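You operate a simulated robot arm through the tools that you are given. There is no shell and no other tool.

You run a simulated robot arm. Do the job below in one go: nothing can be reset, and whatever is moved stays where it is left.

Task
Set the dose dial to 30 ml and pump one shot into the measuring cup.
Fine: bring the slide back to LOAD with the cup in it; nothing spilt. Set down upright: measuring cup.

The check looks at the end state, three seconds after you hand in, the way a careful person would. Anything else that was tipped, shoved, dropped, spilled or broken makes it a failure.

Robot
A 7-joint arm with a two-finger parallel gripper, fixed in place. Base frame: the origin is on the floor under the middle of its stand, x ahead of it, y to its left, z up; the work surface is at about z = 0.8. Lengths are in m, angles in rad, forces in N, time in s.
With the tool pointing down near the work surface it reaches from about 0.32 to 0.74 m from the base axis. Its first joint turns from -2.496 to 2.496 rad. Payload 3 kg.
Tool frame: the origin (TCP) lies between the finger pads and is the grasp point; the fingertips stand 0.03 m ahead of it; z points along the fingers, y is the line along which they close. Largest opening 0.094 m; finger width 0.028, thickness 0.01; the body of the gripper, 0.05 by 0.096 m, starts 0.055 m behind the TCP.
Orientation is told as [roll, pitch, yaw] about the base's x, y, z axes, in that order, counted from this pose: with the fingers straight down and closing along the base's y, the tool's x points along the base's -x, its y along +y and its z along -z.

Tools
- The arm moves only by the tool drive_tool. Its argument "motion" is text: rows parted by semicolons, each of 7 numbers parted by spaces: the turn, a rotation vector about the tool's x, y, z in rad, then the shift along the tool's x, y, z in m, then the closure, from 0 (fully open) to 1 (shut). In form: rx ry rz tx ty tz gripper; .... A call has 1 to 20 rows; each row shifts and turns the commanded pose from where the row before left it, along the tool's axes as they then stand. A row lasts 0.2 s, in which the tool goes at most 0.05 m and 0.15 rad; a call with a longer step from one row to the next is refused whole, and so is a gripper value outside its range. A pose out of reach is approached as far as the arm can. The call stops where the force on the tool passes 60 N (or 10 N more than at its start, if that is more) or the arm is blocked; 0.2 s more then pass. Each finger travels about 0.045 m/s and halts on what it meets, pressing with about 36 N; the grip force reading is that of the motor and also rises with nothing between the fingers. The clock runs only during rows and for 0.2 s after the last one: add rows that do not move to give the fingers time. It gives the time, the measured TCP pose, the force on the tool (base axes), the opening and the grip force at its end, in the units of the frame above (readings bear some noise), with the torque about the TCP (base axes, N m) and any sound that the robot's microphone picked up.
- Cameras (640 x 400 px; columns grow to the right, rows downward): "scene" is fixed at [0.0543, 0.4932, 1.5533]; the picture's right is [-0.55, -0.83, 0.00], its down [-0.48, 0.32, -0.81] and it looks along [0.68, -0.45, -0.58] (base axes); focal length 336 px, centre (320, 200). "wrist" rides on the gripper at [0.076, 0.014, -0.102] in the tool frame; the picture's right is [-0.18, 0.98, 0.00], its down [-0.75, -0.14, -0.64] and it looks along [-0.63, -0.12, 0.77] (tool axes); focal length 243 px, centre (320, 200). There is no depth. A picture from a camera that has moved, and an enlarged one, comes with that camera's place and axes in the base frame and with its lens. The place of the scene camera against the robot may be out by one fixed shift of up to 0.018 m in any direction.
- capture(camera): a new picture of that camera. No time passes.
- slide_trunk(by): moves the trunk up (or, below 0, down) by that many m; the arm rides with it, the base frame stays. It gives what a move gives, with no picture.
- zoom(camera, box): a new picture of the part [left, top, right, bottom] of that camera's present view, enlarged. No time passes.
- hand_in(): hands the job in; it is judged then, once.

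Places have to be worked out from the pictures, the camera data and where the tool is seen. Open the gripper and draw the arm clear of the work before you hand the job in, unless the task says otherwise.

The tools are called after "Call:" as name(argument=value, ...) on one line, values as JSON. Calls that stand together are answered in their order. drive_tool: Moves the arm, as the interface text tells. Its arguments: {"type":"object","properties":{"motion":{"type":"string"}},"required":["motion"]} The other tools are called the same way: slide_trunk (by) moves the trunk up or down; capture (camera) takes a picture; zoom (camera, box) takes an enlarged picture of a part of a camera's view; hand_in () hands the job in.

At the start:

```text
t: 0.0
ee_pos: [0.5659, 0.0787, 1.2187]
ee_rot: [-0.001, 0.002, 0.0]
ft_force: [-0.6, 1.0, 0.7]
moment: [0.01, 0.0, 0.01]
width: 0.094
grasp_force: 0.3
trunk travel left (down, up): [-0.225, 0.165]
```

scene: 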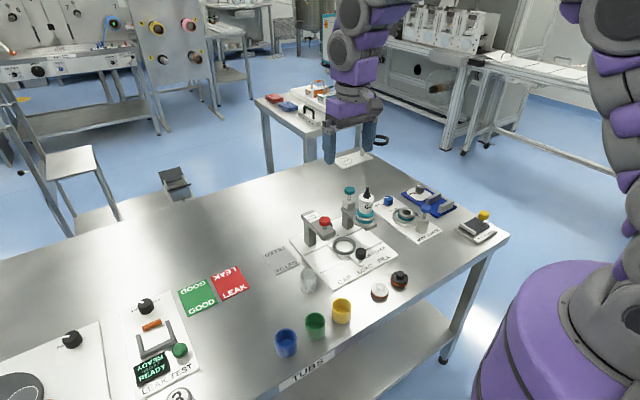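
wrist: 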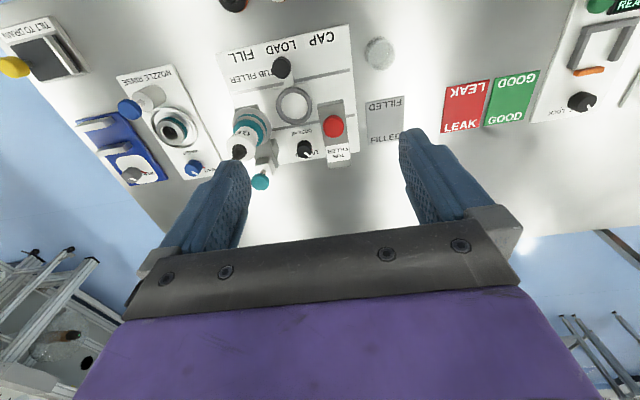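

The pictures show a table with a tub filler (CAP / LOAD / FILL slide, dial, red plunger). I zoom in to read the parts before moving.

Call:
zoom(camera="scene", box=[260, 170, 420, 300])

Call:
zoom(camera="wrist", box=[200, 10, 420, 200])

Call:
zoom(camera="scene", box=[340, 170, 510, 290])

Call:
zoom(camera="scene", box=[240, 250, 430, 380])

```text
3.08 times, centred on (340, 235) of scene
camera zoom: at [0.0543, 0.4932, 1.5533], right [-0.55, -0.83, 0.0], down [-0.48, 0.32, -0.81], along [0.68, -0.45, -0.58], focal length 1033 px, centre (258, 92)
```

zoom: 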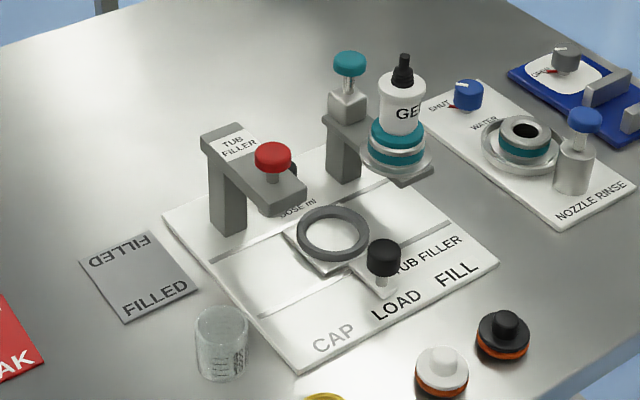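

```text
2.11 times, centred on (310, 105) of wrist
camera zoom: at [0.4908, 0.0933, 1.3217], right [0.18, 0.98, 0.0], down [0.75, -0.14, 0.64], along [0.63, -0.12, -0.77], focal length 511 px, centre (341, 400)
```

zoom: 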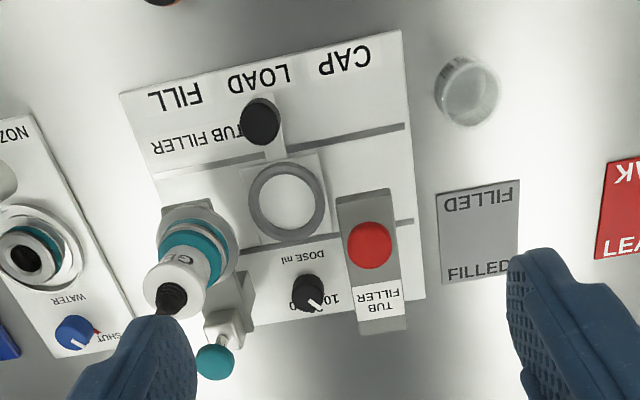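

```text
3.33 times, centred on (425, 230) of scene
camera zoom: at [0.0543, 0.4932, 1.5533], right [-0.55, -0.83, 0.0], down [-0.48, 0.32, -0.81], along [0.68, -0.45, -0.58], focal length 1119 px, centre (-30, 100)
```

zoom: 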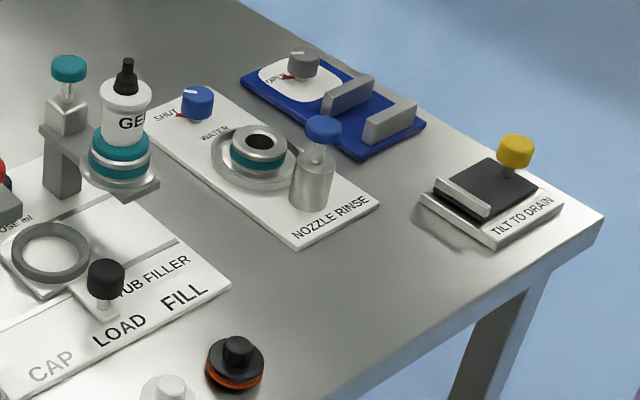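

```text
3.08 times, centred on (335, 315) of scene
camera zoom: at [0.0543, 0.4932, 1.5533], right [-0.55, -0.83, 0.0], down [-0.48, 0.32, -0.81], along [0.68, -0.45, -0.58], focal length 1033 px, centre (274, -154)
```

zoom: 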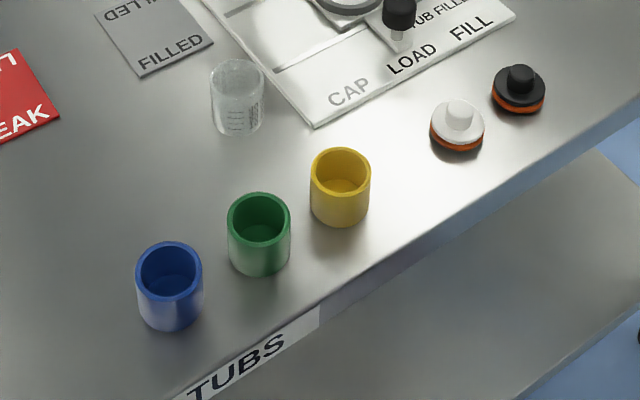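

The board looks axis-aligned, about x 0.54–0.78 and y −0.11–0.135. The ring is near (0.646, 0.012), the dial near (0.735, 0.013) and the cup near (0.585, 0.18). I back off and lower the tool to get a closer wrist view.

Call:
drive_tool(motion="0 0 0 0.0215 -0.0123 0.0298 0; 0 0 0 0.0215 -0.0123 0.0298 0; 0 0 0 0.0215 -0.0123 0.0298 0; 0 0 0 0.0215 -0.0123 0.0298 0; 0 0 0 0 0 0 0")

Call:
capture(camera="wrist")

Call:
capture(camera="scene")

```text
t: 1.2
ee_pos: [0.4792, 0.0314, 1.0995]
ee_rot: [-0.002, 0.0, 0.0]
ft_force: [0.4, -0.8, -0.8]
moment: [0.0, -0.06, -0.02]
width: 0.094
grasp_force: 0.0
trunk travel left (down, up): [-0.225, 0.165]
```

```text
taken
camera wrist: at [0.4012, 0.0465, 1.2024], right [0.18, 0.98, 0.0], down [0.75, -0.14, 0.64], along [0.63, -0.12, -0.77], focal length 243 px, centre (320, 200)
```

wrist: 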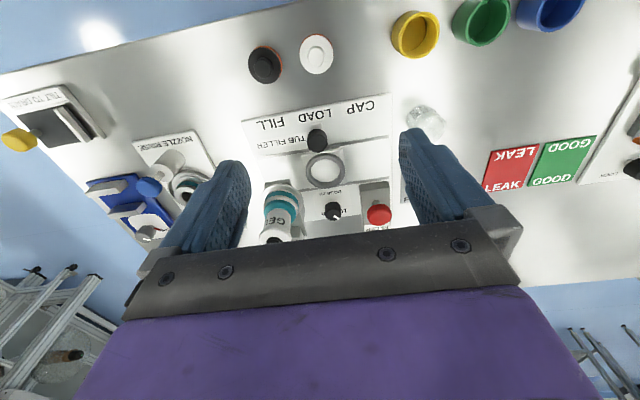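

```text
taken
```

scene: 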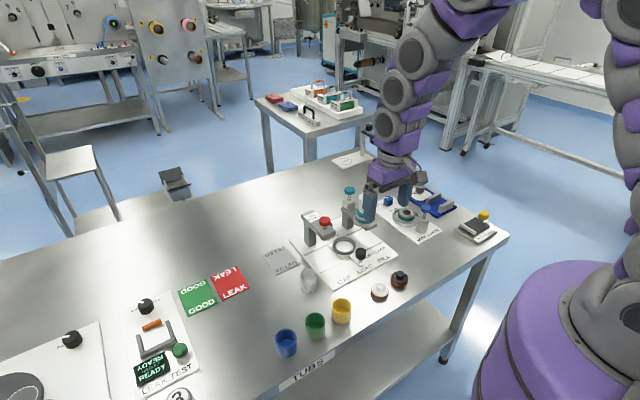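

The view between the fingers is clear, so I zoom on the dial and pump area.

Call:
zoom(camera="wrist", box=[240, 80, 410, 245])

Call:
zoom(camera="wrist", box=[310, 180, 370, 230])

Call:
zoom(camera="scene", box=[290, 180, 410, 295])

```text
2.42 times, centred on (325, 162) of wrist
camera zoom: at [0.4012, 0.0465, 1.2024], right [0.18, 0.98, 0.0], down [0.75, -0.14, 0.64], along [0.63, -0.12, -0.77], focal length 588 px, centre (308, 291)
```

zoom: 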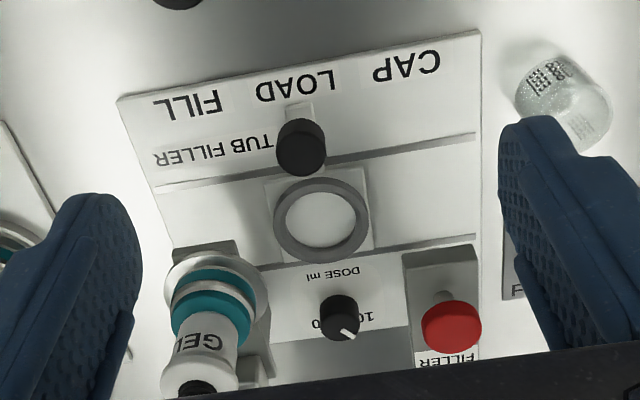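

```text
8.00 times, centred on (340, 205) of wrist
camera zoom: at [0.4012, 0.0465, 1.2024], right [0.18, 0.98, 0.0], down [0.75, -0.14, 0.64], along [0.63, -0.12, -0.77], focal length 1941 px, centre (160, 160)
```

zoom: 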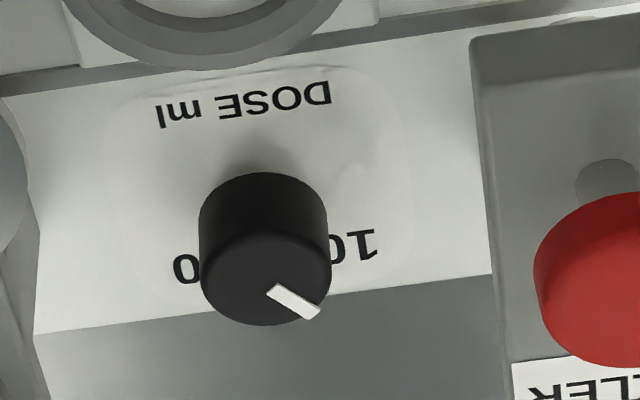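

```text
3.48 times, centred on (350, 238) of scene
camera zoom: at [0.0543, 0.4932, 1.5533], right [-0.55, -0.83, 0.0], down [-0.48, 0.32, -0.81], along [0.68, -0.45, -0.58], focal length 1168 px, centre (216, 70)
```

zoom: 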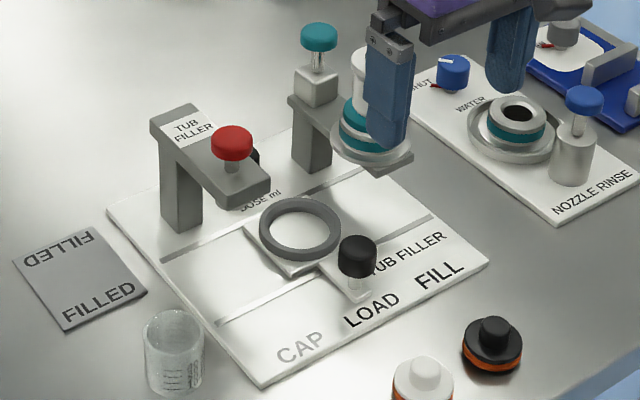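

The pointer appears to be on 10 (forward-left), and another "?0" label is half hidden on the forward-right. I move higher and further forward to see the labels from above.

Call:
drive_tool(motion="0 0 0 -0.045 0 -0.0125 0; 0 0 0 -0.045 0 -0.0125 0; 0 0 0 -0.045 0 -0.0125 0; 0 0 0 -0.045 0 -0.0125 0; 0 0 0 0 0 0 0")

Call:
capture(camera="wrist")

Call:
capture(camera="scene")

```text
t: 2.4
ee_pos: [0.6562, 0.0276, 1.1506]
ee_rot: [0.0, 0.0, -0.001]
ft_force: [-1.3, 0.5, 0.5]
moment: [0.01, -0.01, 0.02]
width: 0.094
grasp_force: 0.2
trunk travel left (down, up): [-0.225, 0.165]
```

```text
taken
camera wrist: at [0.5801, 0.0424, 1.2529], right [0.19, 0.98, 0.0], down [0.75, -0.14, 0.64], along [0.63, -0.12, -0.77], focal length 243 px, centre (320, 200)
```

wrist: 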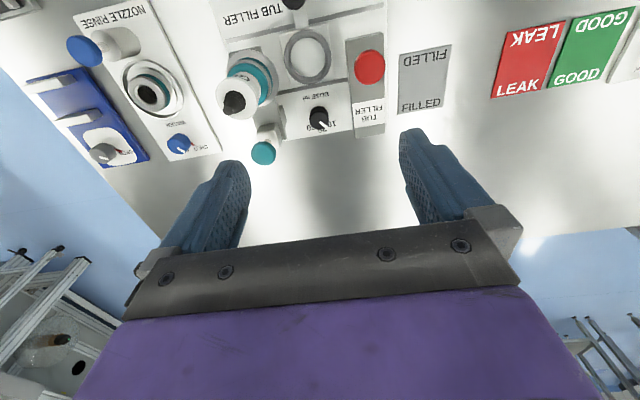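

```text
taken
```

scene: 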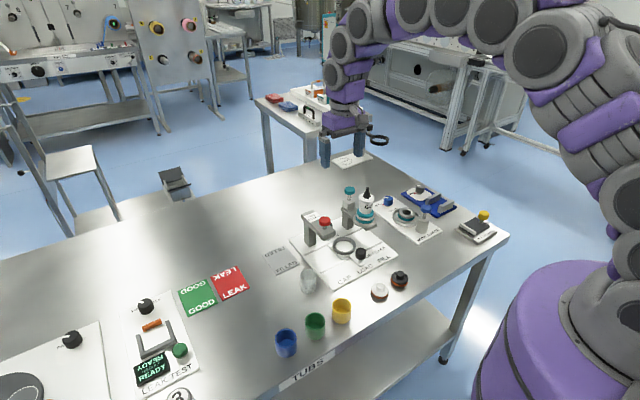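

Now the dial is seen from higher; I zoom in on its labels and on the press stations.

Call:
zoom(camera="wrist", box=[295, 85, 345, 135])

Call:
zoom(camera="wrist", box=[210, 0, 390, 170])

Call:
zoom(camera="scene", box=[290, 180, 410, 260])

Call:
zoom(camera="wrist", box=[60, 0, 260, 180])

```text
8.00 times, centred on (320, 110) of wrist
camera zoom: at [0.5801, 0.0424, 1.2529], right [0.19, 0.98, 0.0], down [0.75, -0.14, 0.64], along [0.63, -0.12, -0.77], focal length 1941 px, centre (320, 920)
```

zoom: 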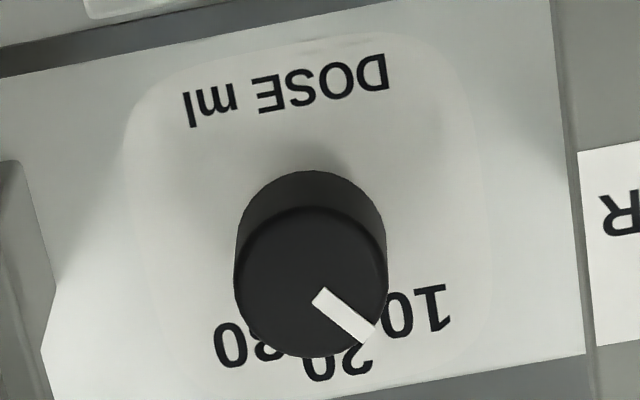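

```text
2.35 times, centred on (300, 85) of wrist
camera zoom: at [0.5801, 0.0424, 1.2529], right [0.19, 0.98, 0.0], down [0.75, -0.14, 0.64], along [0.63, -0.12, -0.77], focal length 571 px, centre (367, 471)
```

zoom: 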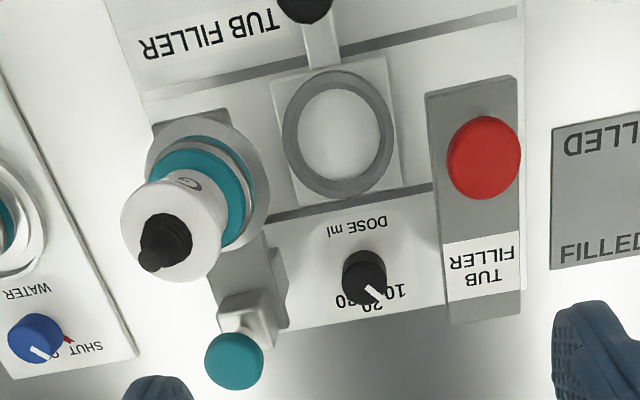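

```text
5.00 times, centred on (350, 220) of scene
camera zoom: at [0.0543, 0.4932, 1.5533], right [-0.55, -0.83, 0.0], down [-0.48, 0.32, -0.81], along [0.68, -0.45, -0.58], focal length 1678 px, centre (170, 100)
```

zoom: 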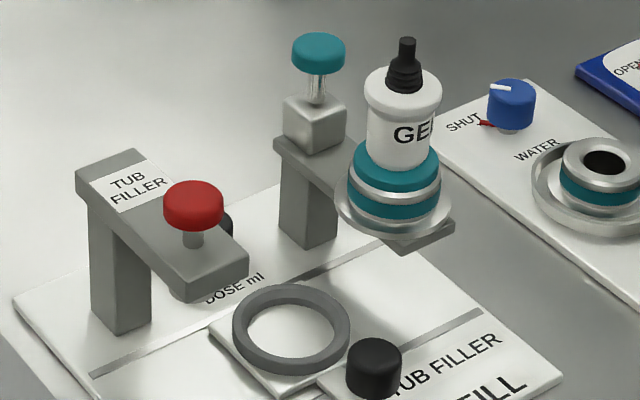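

```text
2.22 times, centred on (160, 90) of wrist
camera zoom: at [0.5801, 0.0424, 1.2529], right [0.19, 0.98, 0.0], down [0.75, -0.14, 0.64], along [0.63, -0.12, -0.77], focal length 539 px, centre (676, 444)
```

zoom: 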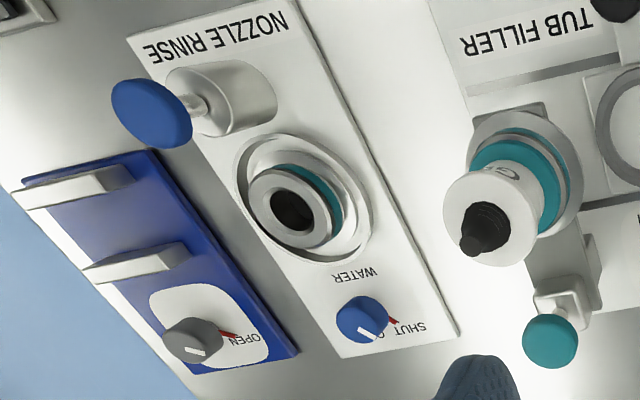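

Labels read 10, 20, 30 at 45° steps around the dial centre at about (0.745, 0.010), with the pointer on 10. I check the gripper's shape, mainly for camera clearance, and the cup.

Call:
zoom(camera="scene", box=[300, 80, 420, 180])

Call:
zoom(camera="scene", box=[285, 240, 345, 300])

Call:
zoom(camera="scene", box=[330, 180, 400, 240])

```text
4.00 times, centred on (360, 130) of scene
camera zoom: at [0.0543, 0.4932, 1.5533], right [-0.55, -0.83, 0.0], down [-0.48, 0.32, -0.81], along [0.68, -0.45, -0.58], focal length 1343 px, centre (160, 480)
```

zoom: 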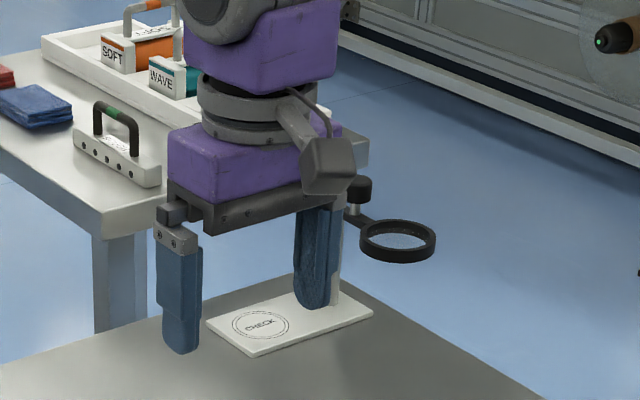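

```text
6.67 times, centred on (315, 270) of scene
camera zoom: at [0.0543, 0.4932, 1.5533], right [-0.55, -0.83, 0.0], down [-0.48, 0.32, -0.81], along [0.68, -0.45, -0.58], focal length 2238 px, centre (353, -267)
```

zoom: 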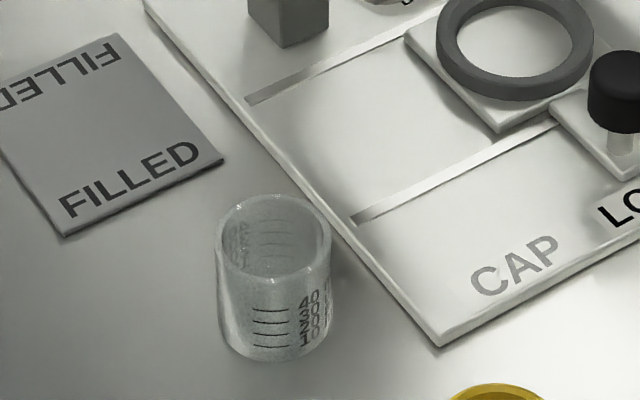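

```text
6.67 times, centred on (365, 210) of scene
camera zoom: at [0.0543, 0.4932, 1.5533], right [-0.55, -0.83, 0.0], down [-0.48, 0.32, -0.81], along [0.68, -0.45, -0.58], focal length 2238 px, centre (20, 133)
```

zoom: 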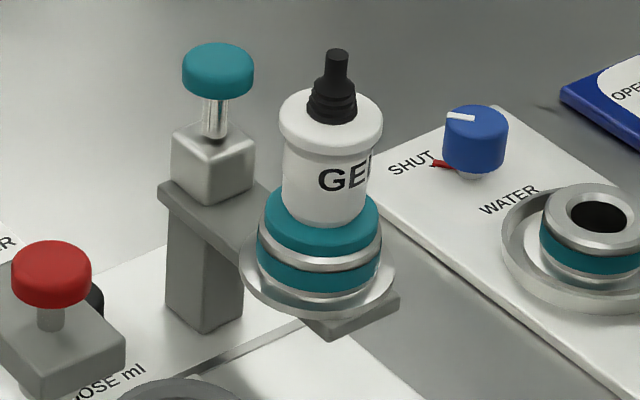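

Clearance for the dial: posts stand on either side of it, at about y = −0.04 and y = 0.063, so the fingers should close along x with the camera on the far-left side. I yaw the tool +90° about its z and move to above the dial, well over the fixtures.

Call:
drive_tool(motion="0 0 0.1428 0 0 0 0; 0 0 0.1428 0 0 0 0; 0 0 0.1428 0 0 0 0; 0 0 0.1428 0 0 0 0; 0 0 0.1428 0 0 0 0; 0 0 0.1428 0 0 0 0; 0 0 0.1428 0 0 0 0; 0 0 0.1428 0 0 0 0; 0 0 0.1428 0 0 0 0; 0 0 0.1428 0 0 0 0; 0 0 0.1428 0 0 0 0; 0 0 0 -0.006 0.03 0.0167 0; 0 0 0 -0.006 0.03 0.0167 0; 0 0 0 -0.006 0.03 0.0167 0; 0 0 0 0 0 0 0")

Call:
capture(camera="wrist")

Call:
capture(camera="scene")

```text
t: 5.6
ee_pos: [0.7492, 0.0096, 1.1032]
ee_rot: [0.001, -0.001, -1.57]
ft_force: [-0.1, -1.1, 0.7]
moment: [0.03, -0.02, 0.05]
width: 0.094
grasp_force: 0.1
trunk travel left (down, up): [-0.225, 0.165]
```

```text
taken
camera wrist: at [0.7624, 0.0865, 1.2064], right [0.98, -0.18, 0.0], down [-0.14, -0.75, 0.64], along [-0.12, -0.63, -0.77], focal length 243 px, centre (320, 200)
```

wrist: 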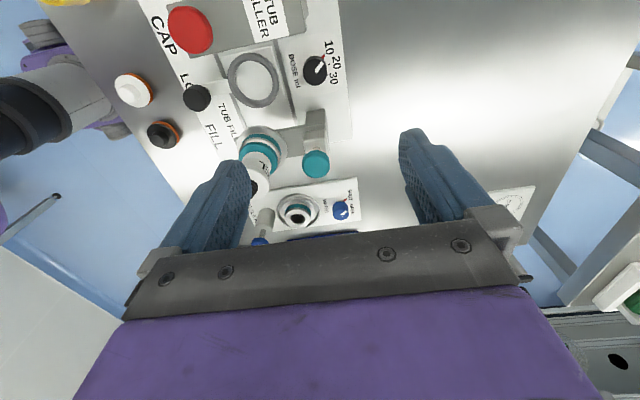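

```text
taken
```

scene: 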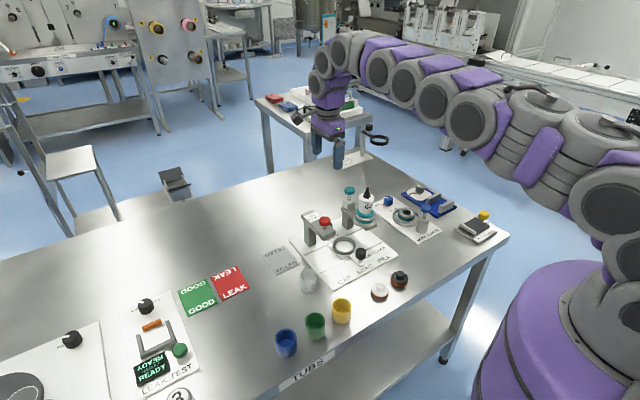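

The arm reaches this position. I zoom on the dial from this new angle to pin down its centre and pointer.

Call:
zoom(camera="wrist", box=[280, 35, 360, 105])

Call:
zoom(camera="wrist", box=[160, 0, 360, 200])

```text
5.71 times, centred on (320, 70) of wrist
camera zoom: at [0.7624, 0.0865, 1.2064], right [0.98, -0.18, 0.0], down [-0.14, -0.75, 0.64], along [-0.12, -0.63, -0.77], focal length 1386 px, centre (320, 943)
```

zoom: 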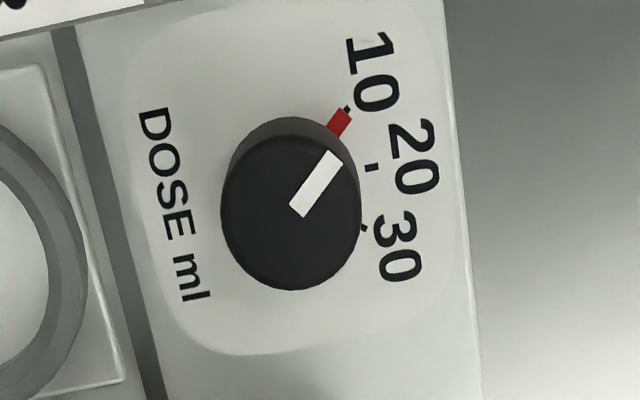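

```text
2.00 times, centred on (260, 100) of wrist
camera zoom: at [0.7624, 0.0865, 1.2064], right [0.98, -0.18, 0.0], down [-0.14, -0.75, 0.64], along [-0.12, -0.63, -0.77], focal length 485 px, centre (440, 400)
```

zoom: 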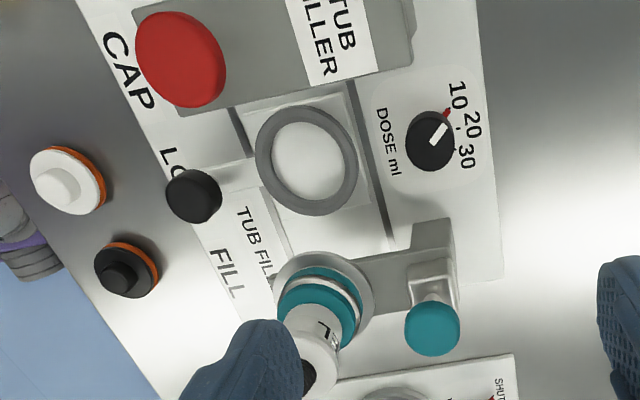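

The dial centre comes out at about (0.743, 0.010), knob top at about z 0.834, radius about 0.0175. I centre the tool over it, part-close the fingers, and descend to z ≈ 0.90.

Call:
drive_tool(motion="0 0 0 0 -0.003 0.03 0.3; 0 0 0 0 -0.003 0.035 0.36; 0 0 0 0 0 0.035 0.36; 0 0 0 0 0 0.035 0.36; 0 0 0 0 0 0.035 0.36; 0 0 0 0 0 0.033 0.36; 0 0 0 0 0 0 0.36")

Call:
capture(camera="wrist")

Call:
zoom(camera="scene", box=[270, 130, 410, 280])

```text
t: 7.2
ee_pos: [0.7448, 0.0119, 0.8973]
ee_rot: [0.002, 0.0, -1.572]
ft_force: [0.2, 0.0, 0.6]
moment: [0.01, 0.03, -0.02]
width: 0.0601
grasp_force: 0.1
trunk travel left (down, up): [-0.225, 0.165]
```

```text
taken
camera wrist: at [0.759, 0.0884, 1.0003], right [0.98, -0.18, 0.0], down [-0.14, -0.75, 0.64], along [-0.12, -0.63, -0.77], focal length 243 px, centre (320, 200)
```

wrist: 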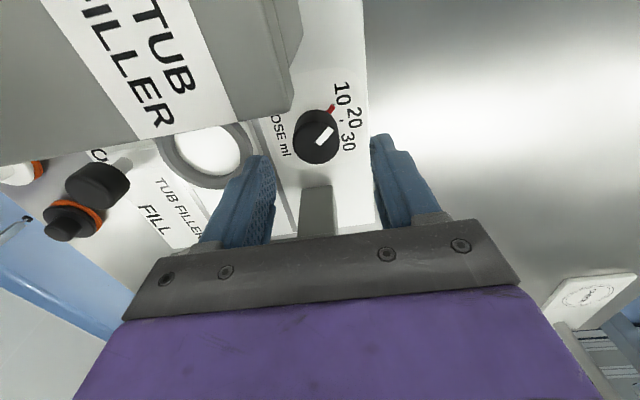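

```text
2.67 times, centred on (340, 205) of scene
camera zoom: at [0.0543, 0.4932, 1.5533], right [-0.55, -0.83, 0.0], down [-0.48, 0.32, -0.81], along [0.68, -0.45, -0.58], focal length 895 px, centre (267, 187)
```

zoom: 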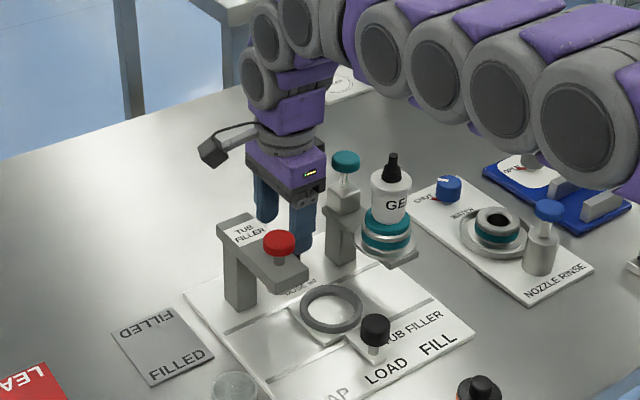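

Over the dial the knob top reads at about (0.742, 0.0095), and the fingers straddle it. I nudge −2 mm in x and y and descend to tip height ≈ 0.823.

Call:
drive_tool(motion="0 0 0 -0.002 -0.002 0.012 0.36; 0 0 0 0 0 0.012 0.36; 0 0 0 0 0 0.01 0.36; 0 0 0 0 0 0.009 0.36; 0 0 0 0 0 0 0.36")

Call:
capture(camera="wrist")

Call:
capture(camera="scene")

```text
t: 8.4
ee_pos: [0.7442, 0.0098, 0.8539]
ee_rot: [-0.001, 0.0, -1.571]
ft_force: [0.3, -0.3, 0.8]
moment: [0.01, -0.03, -0.01]
width: 0.0602
grasp_force: 0.1
trunk travel left (down, up): [-0.225, 0.165]
```

```text
taken
camera wrist: at [0.7571, 0.0855, 0.9567], right [0.98, -0.18, 0.0], down [-0.14, -0.75, 0.64], along [-0.12, -0.63, -0.77], focal length 243 px, centre (320, 200)
```

wrist: 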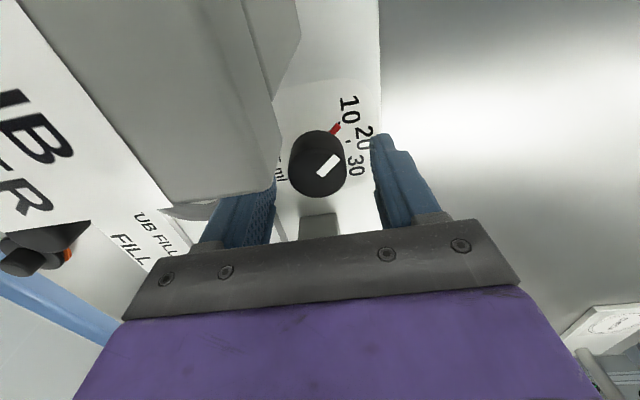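

```text
taken
```

scene: 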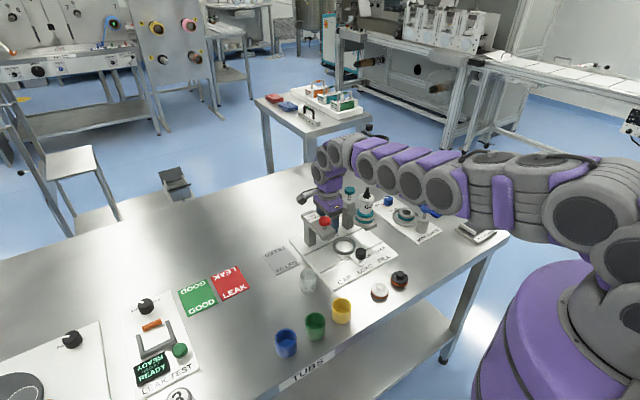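

Knob is between the fingertips. The arm looks low near the bottle, so I zoom in to check clearance before turning.

Call:
zoom(camera="scene", box=[290, 120, 490, 280])

Call:
zoom(camera="wrist", box=[200, 60, 440, 260])

```text
2.50 times, centred on (390, 200) of scene
camera zoom: at [0.0543, 0.4932, 1.5533], right [-0.55, -0.83, 0.0], down [-0.48, 0.32, -0.81], along [0.68, -0.45, -0.58], focal length 839 px, centre (145, 200)
```

zoom: 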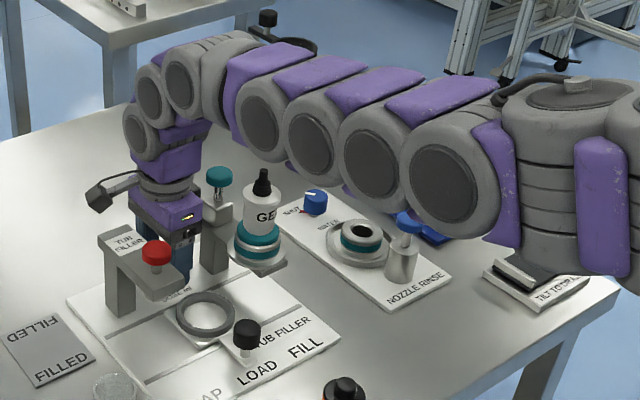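

```text
2.00 times, centred on (320, 160) of wrist
camera zoom: at [0.7571, 0.0855, 0.9567], right [0.98, -0.18, 0.0], down [-0.14, -0.75, 0.64], along [-0.12, -0.63, -0.77], focal length 485 px, centre (320, 280)
```

zoom: 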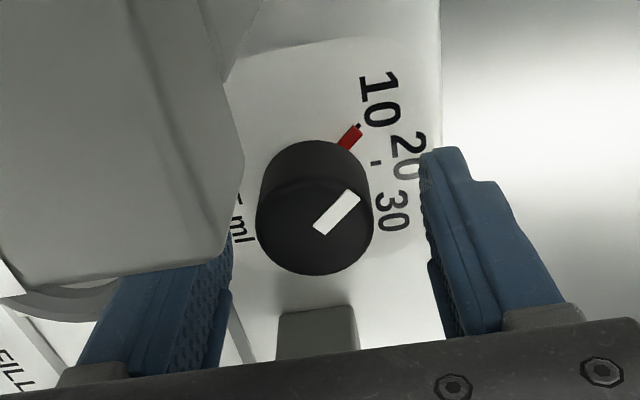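

No contact, and the arm clears the bottle. I close on the knob and read the grip.

Call:
drive_tool(motion="0 0 0 0 0 0 0.5; 0 0 0 0 0 0 0.7; 0 0 0 0 0 0 0.9; 0 0 0 0 0 0 1; 0 0 0 0 0 0 1")

Call:
zoom(camera="wrist", box=[200, 60, 440, 260])

```text
t: 9.6
ee_pos: [0.7413, 0.0091, 0.8537]
ee_rot: [-0.001, 0.0, -1.57]
ft_force: [-13.7, -1.2, -2.3]
moment: [-0.05, -0.04, -0.03]
width: 0.0336
grasp_force: 45.3
trunk travel left (down, up): [-0.225, 0.165]
```

```text
2.00 times, centred on (320, 160) of wrist
camera zoom: at [0.7558, 0.0856, 0.9566], right [0.98, -0.18, 0.0], down [-0.14, -0.75, 0.64], along [-0.12, -0.63, -0.77], focal length 485 px, centre (320, 280)
```

zoom: 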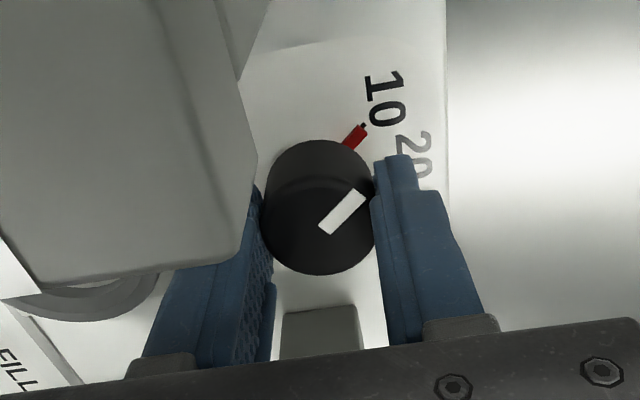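

The grip holds (width 0.0336), with a −14 N side force in x, so the knob centre is about 2 mm nearer than commanded. I shift −2 mm in x, then turn 30° clockwise.

Call:
drive_tool(motion="0 0 0 0 -0.002 0 1; 0 0 0.0873 0 0 0 1; 0 0 0.0873 0 0 0 1; 0 0 0.0873 0 0 0 1; 0 0 0.0873 0 0 0 1; 0 0 0.0873 0 0 0 1; 0 0 0.0873 0 0 0 1; 0 0 0 0 0 0 1")

Call:
zoom(camera="wrist", box=[200, 60, 440, 260])

Call:
zoom(camera="scene", box=[290, 120, 490, 280])

```text
t: 11.4
ee_pos: [0.7415, 0.0087, 0.8539]
ee_rot: [0.003, 0.001, -2.095]
ft_force: [16.0, -0.8, 6.0]
moment: [-0.28, 0.27, -0.02]
width: 0.0335
grasp_force: 44.9
trunk travel left (down, up): [-0.225, 0.165]
```

```text
2.00 times, centred on (320, 160) of wrist
camera zoom: at [0.7915, 0.068, 0.9567], right [0.76, -0.65, 0.0], down [-0.5, -0.58, 0.64], along [-0.42, -0.49, -0.77], focal length 485 px, centre (320, 280)
```

zoom: 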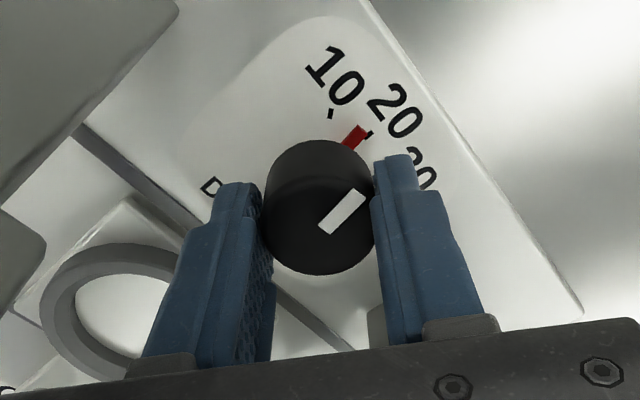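

```text
2.50 times, centred on (390, 200) of scene
camera zoom: at [0.0543, 0.4932, 1.5533], right [-0.55, -0.83, 0.0], down [-0.48, 0.32, -0.81], along [0.68, -0.45, -0.58], focal length 839 px, centre (145, 200)
```

zoom: 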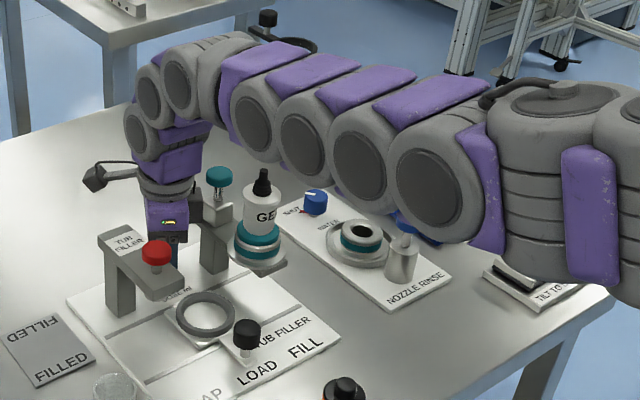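

The dial followed the turn to about 20−. But the forearm dropped near the nozzle-rinse press, so I check that spot closely.

Call:
zoom(camera="scene", box=[400, 180, 480, 240])

Call:
capture(camera="scene")

```text
6.67 times, centred on (440, 210) of scene
camera zoom: at [0.0543, 0.4932, 1.5533], right [-0.55, -0.83, 0.0], down [-0.48, 0.32, -0.81], along [0.68, -0.45, -0.58], focal length 2238 px, centre (-480, 133)
```

zoom: 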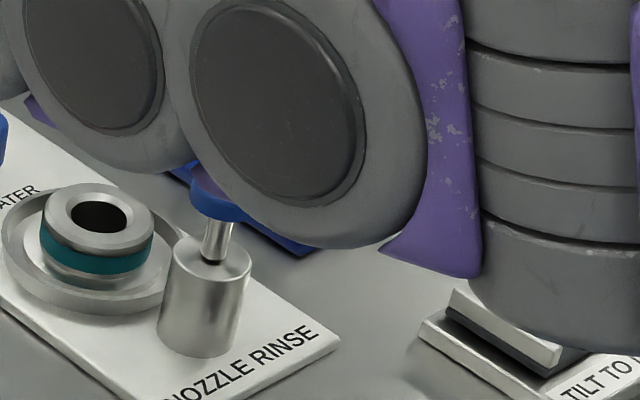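

```text
taken
```

scene: 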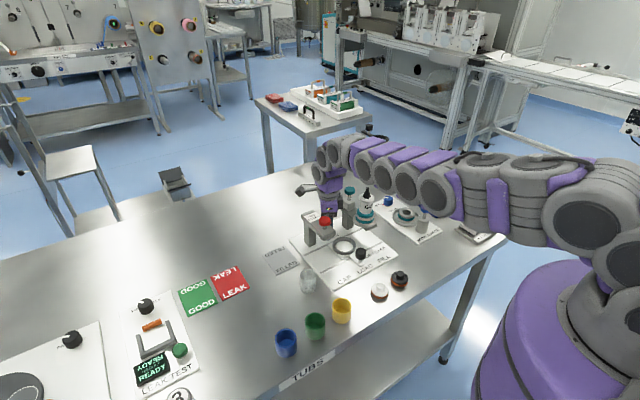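

The rinse press is untouched (its stem looks the same as before) and the link is in front of and above it. I release, turn back 30°, and check the free pose.

Call:
drive_tool(motion="0 0 0 0 0 0 0.7; 0 0 0 0 0 0 0.5; 0 0 0 0 0 0 0.36; 0 0 0 0 0 0 0.36; 0 0 -0.0873 0 0 0 0.36; 0 0 -0.0873 0 0 0 0.36; 0 0 -0.0873 0 0 0 0.36; 0 0 -0.0873 0 0 0 0.36; 0 0 -0.0873 0 0 0 0.36; 0 0 -0.0873 0 0 0 0.36; 0 0 0 0 0 0 0.36")

Call:
zoom(camera="wrist", box=[200, 60, 440, 260])

Call:
zoom(camera="scene", box=[290, 120, 490, 280])

```text
t: 13.8
ee_pos: [0.7408, 0.0087, 0.8551]
ee_rot: [-0.001, 0.001, -1.572]
ft_force: [-0.7, -0.7, -1.0]
moment: [-0.02, 0.02, 0.02]
width: 0.06
grasp_force: 0.1
trunk travel left (down, up): [-0.225, 0.165]
```

```text
2.00 times, centred on (320, 160) of wrist
camera zoom: at [0.7533, 0.0857, 0.9571], right [0.98, -0.18, 0.0], down [-0.14, -0.75, 0.64], along [-0.12, -0.63, -0.77], focal length 485 px, centre (320, 280)
```

zoom: 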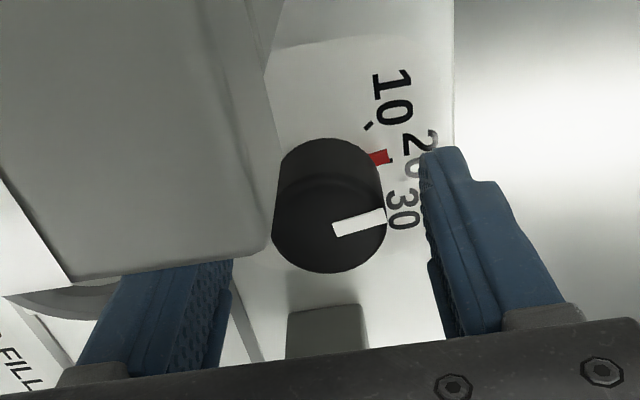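

```text
2.50 times, centred on (390, 200) of scene
camera zoom: at [0.0543, 0.4932, 1.5533], right [-0.55, -0.83, 0.0], down [-0.48, 0.32, -0.81], along [0.68, -0.45, -0.58], focal length 839 px, centre (145, 200)
```

zoom: 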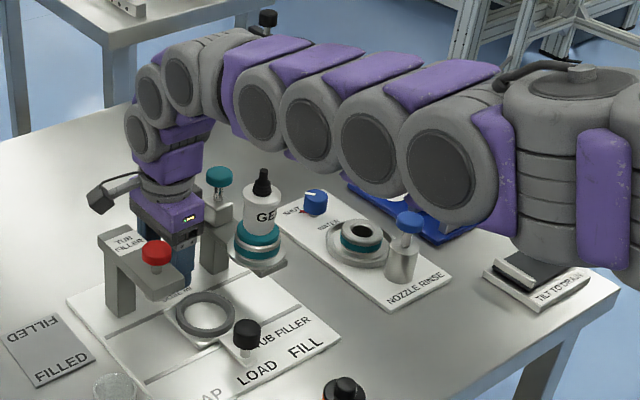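

The dial now sits about 15° short of 20 with no detent snap, so about 60° remain. I regrip with a +1 mm x correction and turn another 30°.

Call:
drive_tool(motion="0 0 0 0 0.001 0 0.5; 0 0 0 0 0 0 0.7; 0 0 0 0 0 0 0.9; 0 0 0 0 0 0 1; 0 0 0 0 0 0 1; 0 0 0.0873 0 0 0 1; 0 0 0.0873 0 0 0 1; 0 0 0.0873 0 0 0 1; 0 0 0.0873 0 0 0 1; 0 0 0.0873 0 0 0 1; 0 0 0.0873 0 0 0 1; 0 0 0 0 0 0 1")

Call:
zoom(camera="wrist", box=[200, 60, 440, 260])

Call:
zoom(camera="scene", box=[290, 120, 490, 280])

```text
t: 16.4
ee_pos: [0.7419, 0.0081, 0.854]
ee_rot: [0.0, 0.0, -2.096]
ft_force: [0.9, -0.4, -1.5]
moment: [-0.26, -0.81, -0.02]
width: 0.0336
grasp_force: 44.8
trunk travel left (down, up): [-0.225, 0.165]
```

```text
2.00 times, centred on (320, 160) of wrist
camera zoom: at [0.7918, 0.0682, 0.9568], right [0.76, -0.65, 0.0], down [-0.5, -0.58, 0.64], along [-0.42, -0.49, -0.77], focal length 485 px, centre (320, 280)
```

zoom: 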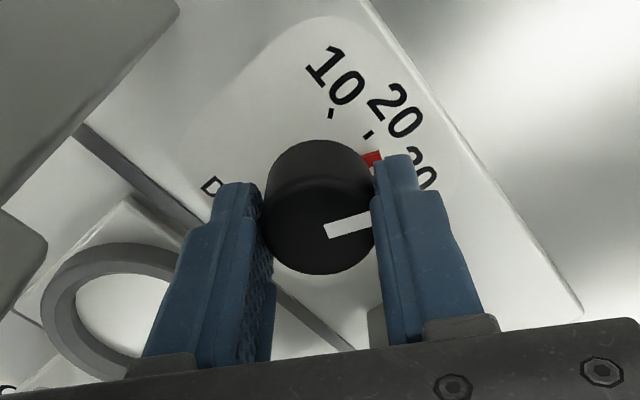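

```text
2.50 times, centred on (390, 200) of scene
camera zoom: at [0.0543, 0.4932, 1.5533], right [-0.55, -0.83, 0.0], down [-0.48, 0.32, -0.81], along [0.68, -0.45, -0.58], focal length 839 px, centre (145, 200)
```

zoom: 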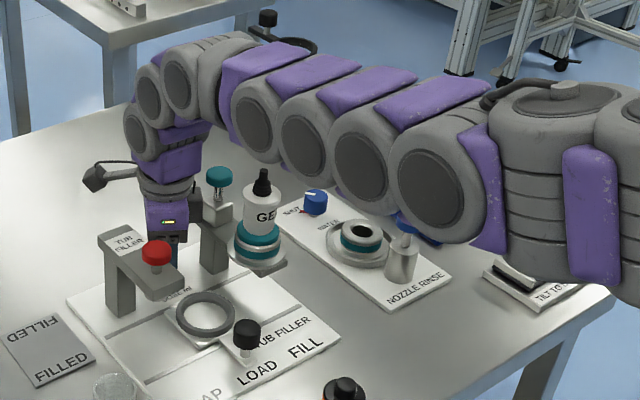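

The side force is small now and the red tab has passed 20, with about 30° left. I release, turn back, regrip and make the last 30° turn.

Call:
drive_tool(motion="0 0 0 0 0 0 0.7; 0 0 0 0 0 0 0.5; 0 0 0 0 0 0 0.36; 0 0 0 0 0 0 0.36; 0 0 -0.0873 0 0 0 0.36; 0 0 -0.0873 0 0 0 0.36; 0 0 -0.0873 0 0 0 0.36; 0 0 -0.0873 0 0 0 0.36; 0 0 -0.0873 0 0 0 0.36; 0 0 -0.0873 0 0 0 0.36; 0 0 0 0 0 0 0.36")

Call:
zoom(camera="wrist", box=[200, 60, 440, 260])

```text
t: 18.8
ee_pos: [0.7406, 0.0087, 0.8546]
ee_rot: [-0.001, 0.0, -1.571]
ft_force: [0.7, -0.6, -0.1]
moment: [0.0, 0.0, -0.01]
width: 0.0603
grasp_force: 0.1
trunk travel left (down, up): [-0.225, 0.165]
```

```text
2.00 times, centred on (320, 160) of wrist
camera zoom: at [0.755, 0.0843, 0.9571], right [0.98, -0.18, 0.0], down [-0.14, -0.75, 0.64], along [-0.12, -0.63, -0.77], focal length 485 px, centre (320, 280)
```

zoom: 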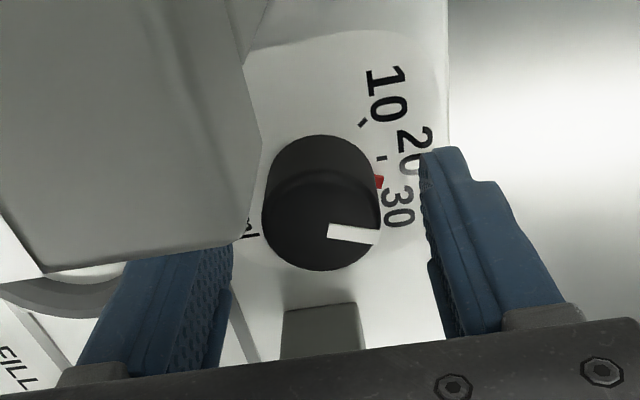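

The pointer is about 15° past 20, as expected. I regrip and make the final 30° turn.

Call:
drive_tool(motion="0 0 0 0 0 0 0.5; 0 0 0 0 0 0 0.7; 0 0 0 0 0 0 0.9; 0 0 0 0 0 0 1; 0 0 0 0 0 0 1; 0 0 0.0873 0 0 0 1; 0 0 0.0873 0 0 0 1; 0 0 0.0873 0 0 0 1; 0 0 0.0873 0 0 0 1; 0 0 0.0873 0 0 0 1; 0 0 0.0873 0 0 0 1; 0 0 0 0 0 0 1; 0 0 0 0 0 0 0.7; 0 0 0 0 0 0 0.5; 0 0 0 0 0 0 0.36; 0 0 0 0 0 0 0.36")

Call:
zoom(camera="wrist", box=[200, 60, 440, 260])

```text
t: 22.2
ee_pos: [0.7419, 0.0104, 0.8547]
ee_rot: [0.0, -0.001, -2.095]
ft_force: [0.3, 0.5, 0.0]
moment: [0.0, -0.01, 0.02]
width: 0.0606
grasp_force: 0.0
trunk travel left (down, up): [-0.225, 0.165]
```

```text
2.00 times, centred on (320, 160) of wrist
camera zoom: at [0.7918, 0.0685, 0.9574], right [0.76, -0.65, 0.0], down [-0.5, -0.58, 0.64], along [-0.42, -0.49, -0.77], focal length 485 px, centre (320, 280)
```

zoom: 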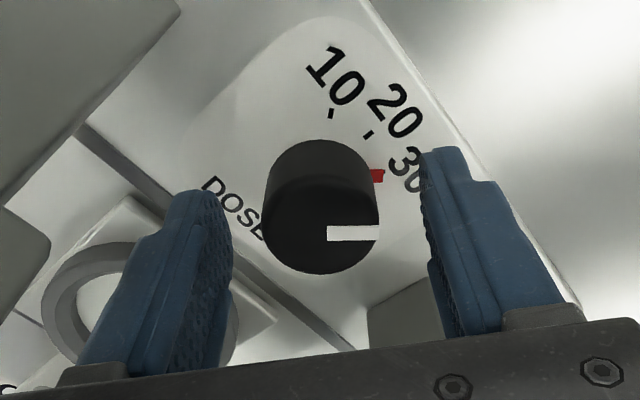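

The pointer appears at the 30 tick. I go straight up and turn back to yaw −90° for a clear check of the dial.

Call:
drive_tool(motion="0 0 0 0 0 -0.02 0.36; 0 0 0 0 0 -0.03 0.36; 0 0 0 0 0 -0.04 0.36; 0 0 0 0 0 -0.04 0.36; 0 0 0 0 0 -0.04 0.36; 0 0 0 0 0 -0.04 0.36; 0 0 -0.0873 0 0 -0.02 0.36; 0 0 -0.0873 0 0 0 0.36; 0 0 -0.0873 0 0 0 0.36; 0 0 -0.0873 0 0 0 0.36; 0 0 -0.0873 0 0 0 0.36; 0 0 -0.0873 0 0 0 0.36; 0 0 0 0 0 0 0.36")

Call:
zoom(camera="wrist", box=[280, 35, 360, 105])

Call:
capture(camera="scene")

```text
t: 25.0
ee_pos: [0.7399, 0.0082, 1.0847]
ee_rot: [0.001, -0.001, -1.57]
ft_force: [-0.4, -1.0, -0.3]
moment: [0.01, -0.02, -0.03]
width: 0.0604
grasp_force: 0.0
trunk travel left (down, up): [-0.225, 0.165]
```

```text
5.71 times, centred on (320, 70) of wrist
camera zoom: at [0.7544, 0.0849, 1.1875], right [0.98, -0.18, 0.0], down [-0.14, -0.75, 0.64], along [-0.12, -0.63, -0.77], focal length 1386 px, centre (320, 943)
```

zoom: 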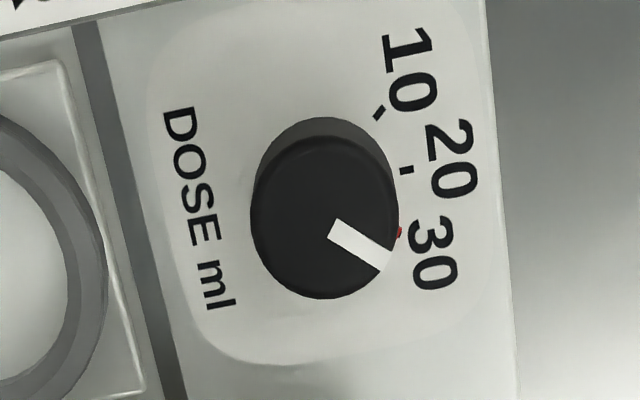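

```text
taken
```

scene: 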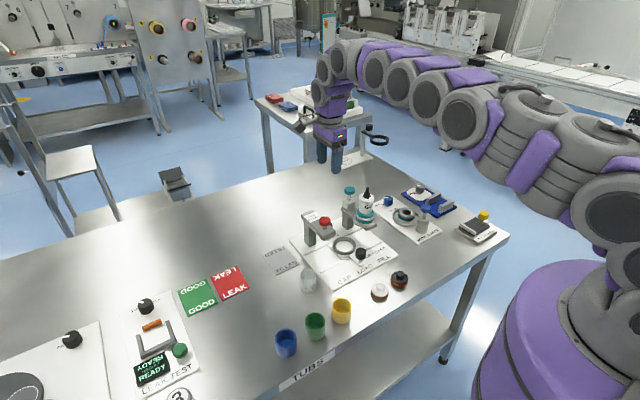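

The red tab sits at (0.758, −0.003), mirroring the 10 tick at (0.757, 0.023) about y = 0.010, so the dial is on 30. Next is the cup: I yaw the tool to +45° and go to a viewpoint behind it.

Call:
drive_tool(motion="0 0 -0.1473 0 0 0 0.2; 0 0 -0.1473 0 0 0 0; 0 0 -0.1473 0 0 0 0; 0 0 -0.1473 0 0 0 0; 0 0 -0.1473 0 0 0 0; 0 0 -0.1473 0 0 0 0; 0 0 -0.1473 0 0 0 0; 0 0 -0.1473 0 0 0 0; 0 0 -0.1473 0 0 0 0; 0 0 -0.1473 0 0 0 0; 0 0 -0.1473 0 0 0 0; 0 0 -0.1473 0 0 0 0; 0 0 -0.1473 0 0 0 0; 0 0 -0.1473 0 0 0 0; 0 0 -0.1473 0 0 0 0; 0 0 -0.1467 0 0 0 0; 0 0 0 0 0 0 0")

Call:
drive_tool(motion="0 0 0 0.0233 0.0333 0.005 0; 0 0 0 0.0233 0.0333 0.005 0; 0 0 0 0.0233 0.0333 0.005 0; 0 0 0 0.0233 0.0333 0.005 0; 0 0 0 0.0233 0.0333 0.005 0; 0 0 0 0.0233 0.0333 0.005 0; 0 0 0 0.0233 0.0333 0.005 0; 0 0 0 0 0 0 0")

Call:
capture(camera="wrist")

Call:
capture(camera="scene")

```text
t: 28.6
ee_pos: [0.7416, 0.0078, 1.0848]
ee_rot: [0.001, 0.001, 0.787]
ft_force: [0.6, 0.2, -0.6]
moment: [0.05, 0.02, 0.03]
width: 0.0939
grasp_force: 0.1
trunk travel left (down, up): [-0.225, 0.165]
```

```text
t: 30.4
ee_pos: [0.4576, 0.0576, 1.049]
ee_rot: [0.001, 0.001, 0.785]
ft_force: [-0.2, -0.2, -0.2]
moment: [0.02, 0.01, 0.02]
width: 0.0938
grasp_force: 0.0
trunk travel left (down, up): [-0.225, 0.165]
```

```text
taken
camera wrist: at [0.393, 0.0134, 1.1512], right [-0.56, 0.83, 0.0], down [0.63, 0.43, 0.64], along [0.53, 0.36, -0.77], focal length 243 px, centre (320, 200)
```

wrist: 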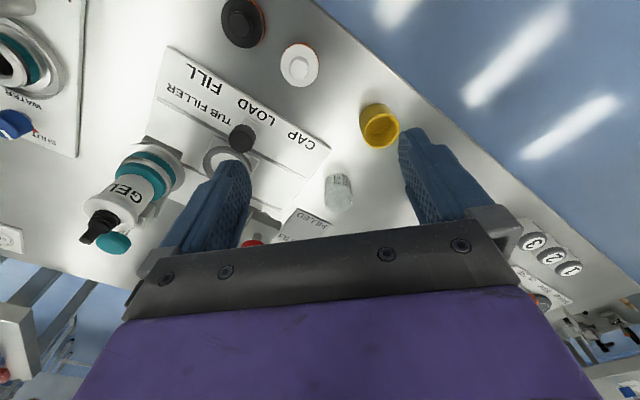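

```text
taken
```

scene: 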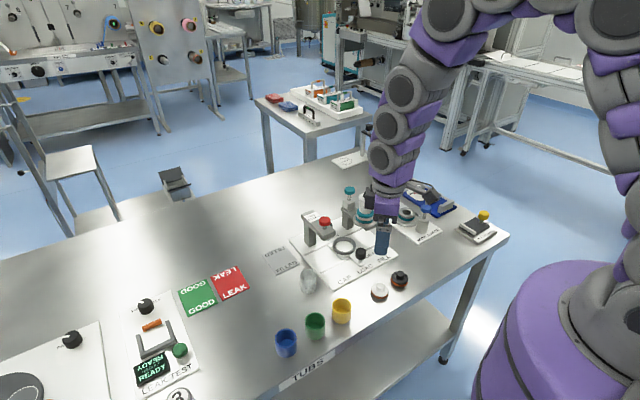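

The cup is seen between the fingers; I zoom to measure it.

Call:
zoom(camera="wrist", box=[300, 150, 380, 230])

Call:
zoom(camera="wrist", box=[150, 40, 420, 250])

```text
5.00 times, centred on (340, 190) of wrist
camera zoom: at [0.393, 0.0134, 1.1512], right [-0.56, 0.83, 0.0], down [0.63, 0.43, 0.64], along [0.53, 0.36, -0.77], focal length 1213 px, centre (220, 250)
```

zoom: 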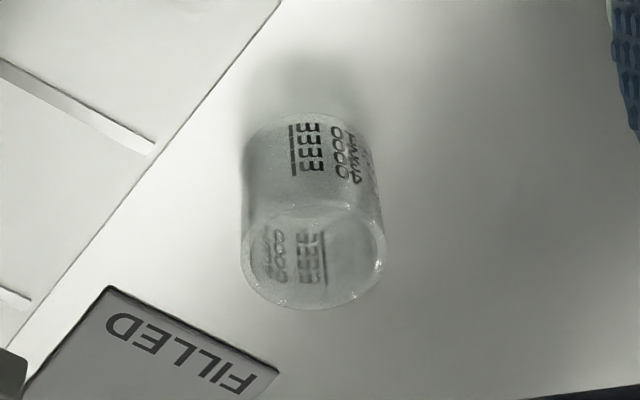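

```text
1.90 times, centred on (285, 145) of wrist
camera zoom: at [0.393, 0.0134, 1.1512], right [-0.56, 0.83, 0.0], down [0.63, 0.43, 0.64], along [0.53, 0.36, -0.77], focal length 462 px, centre (387, 305)
```

zoom: 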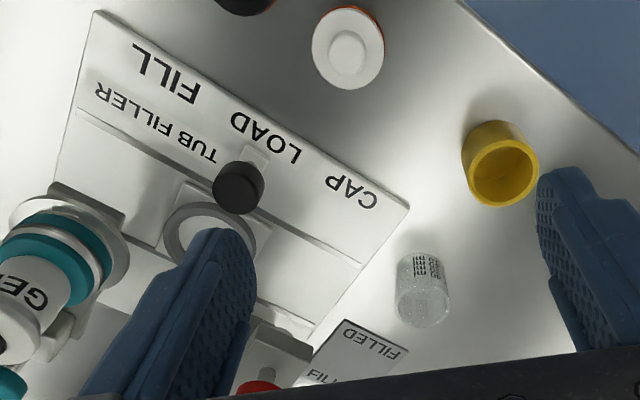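

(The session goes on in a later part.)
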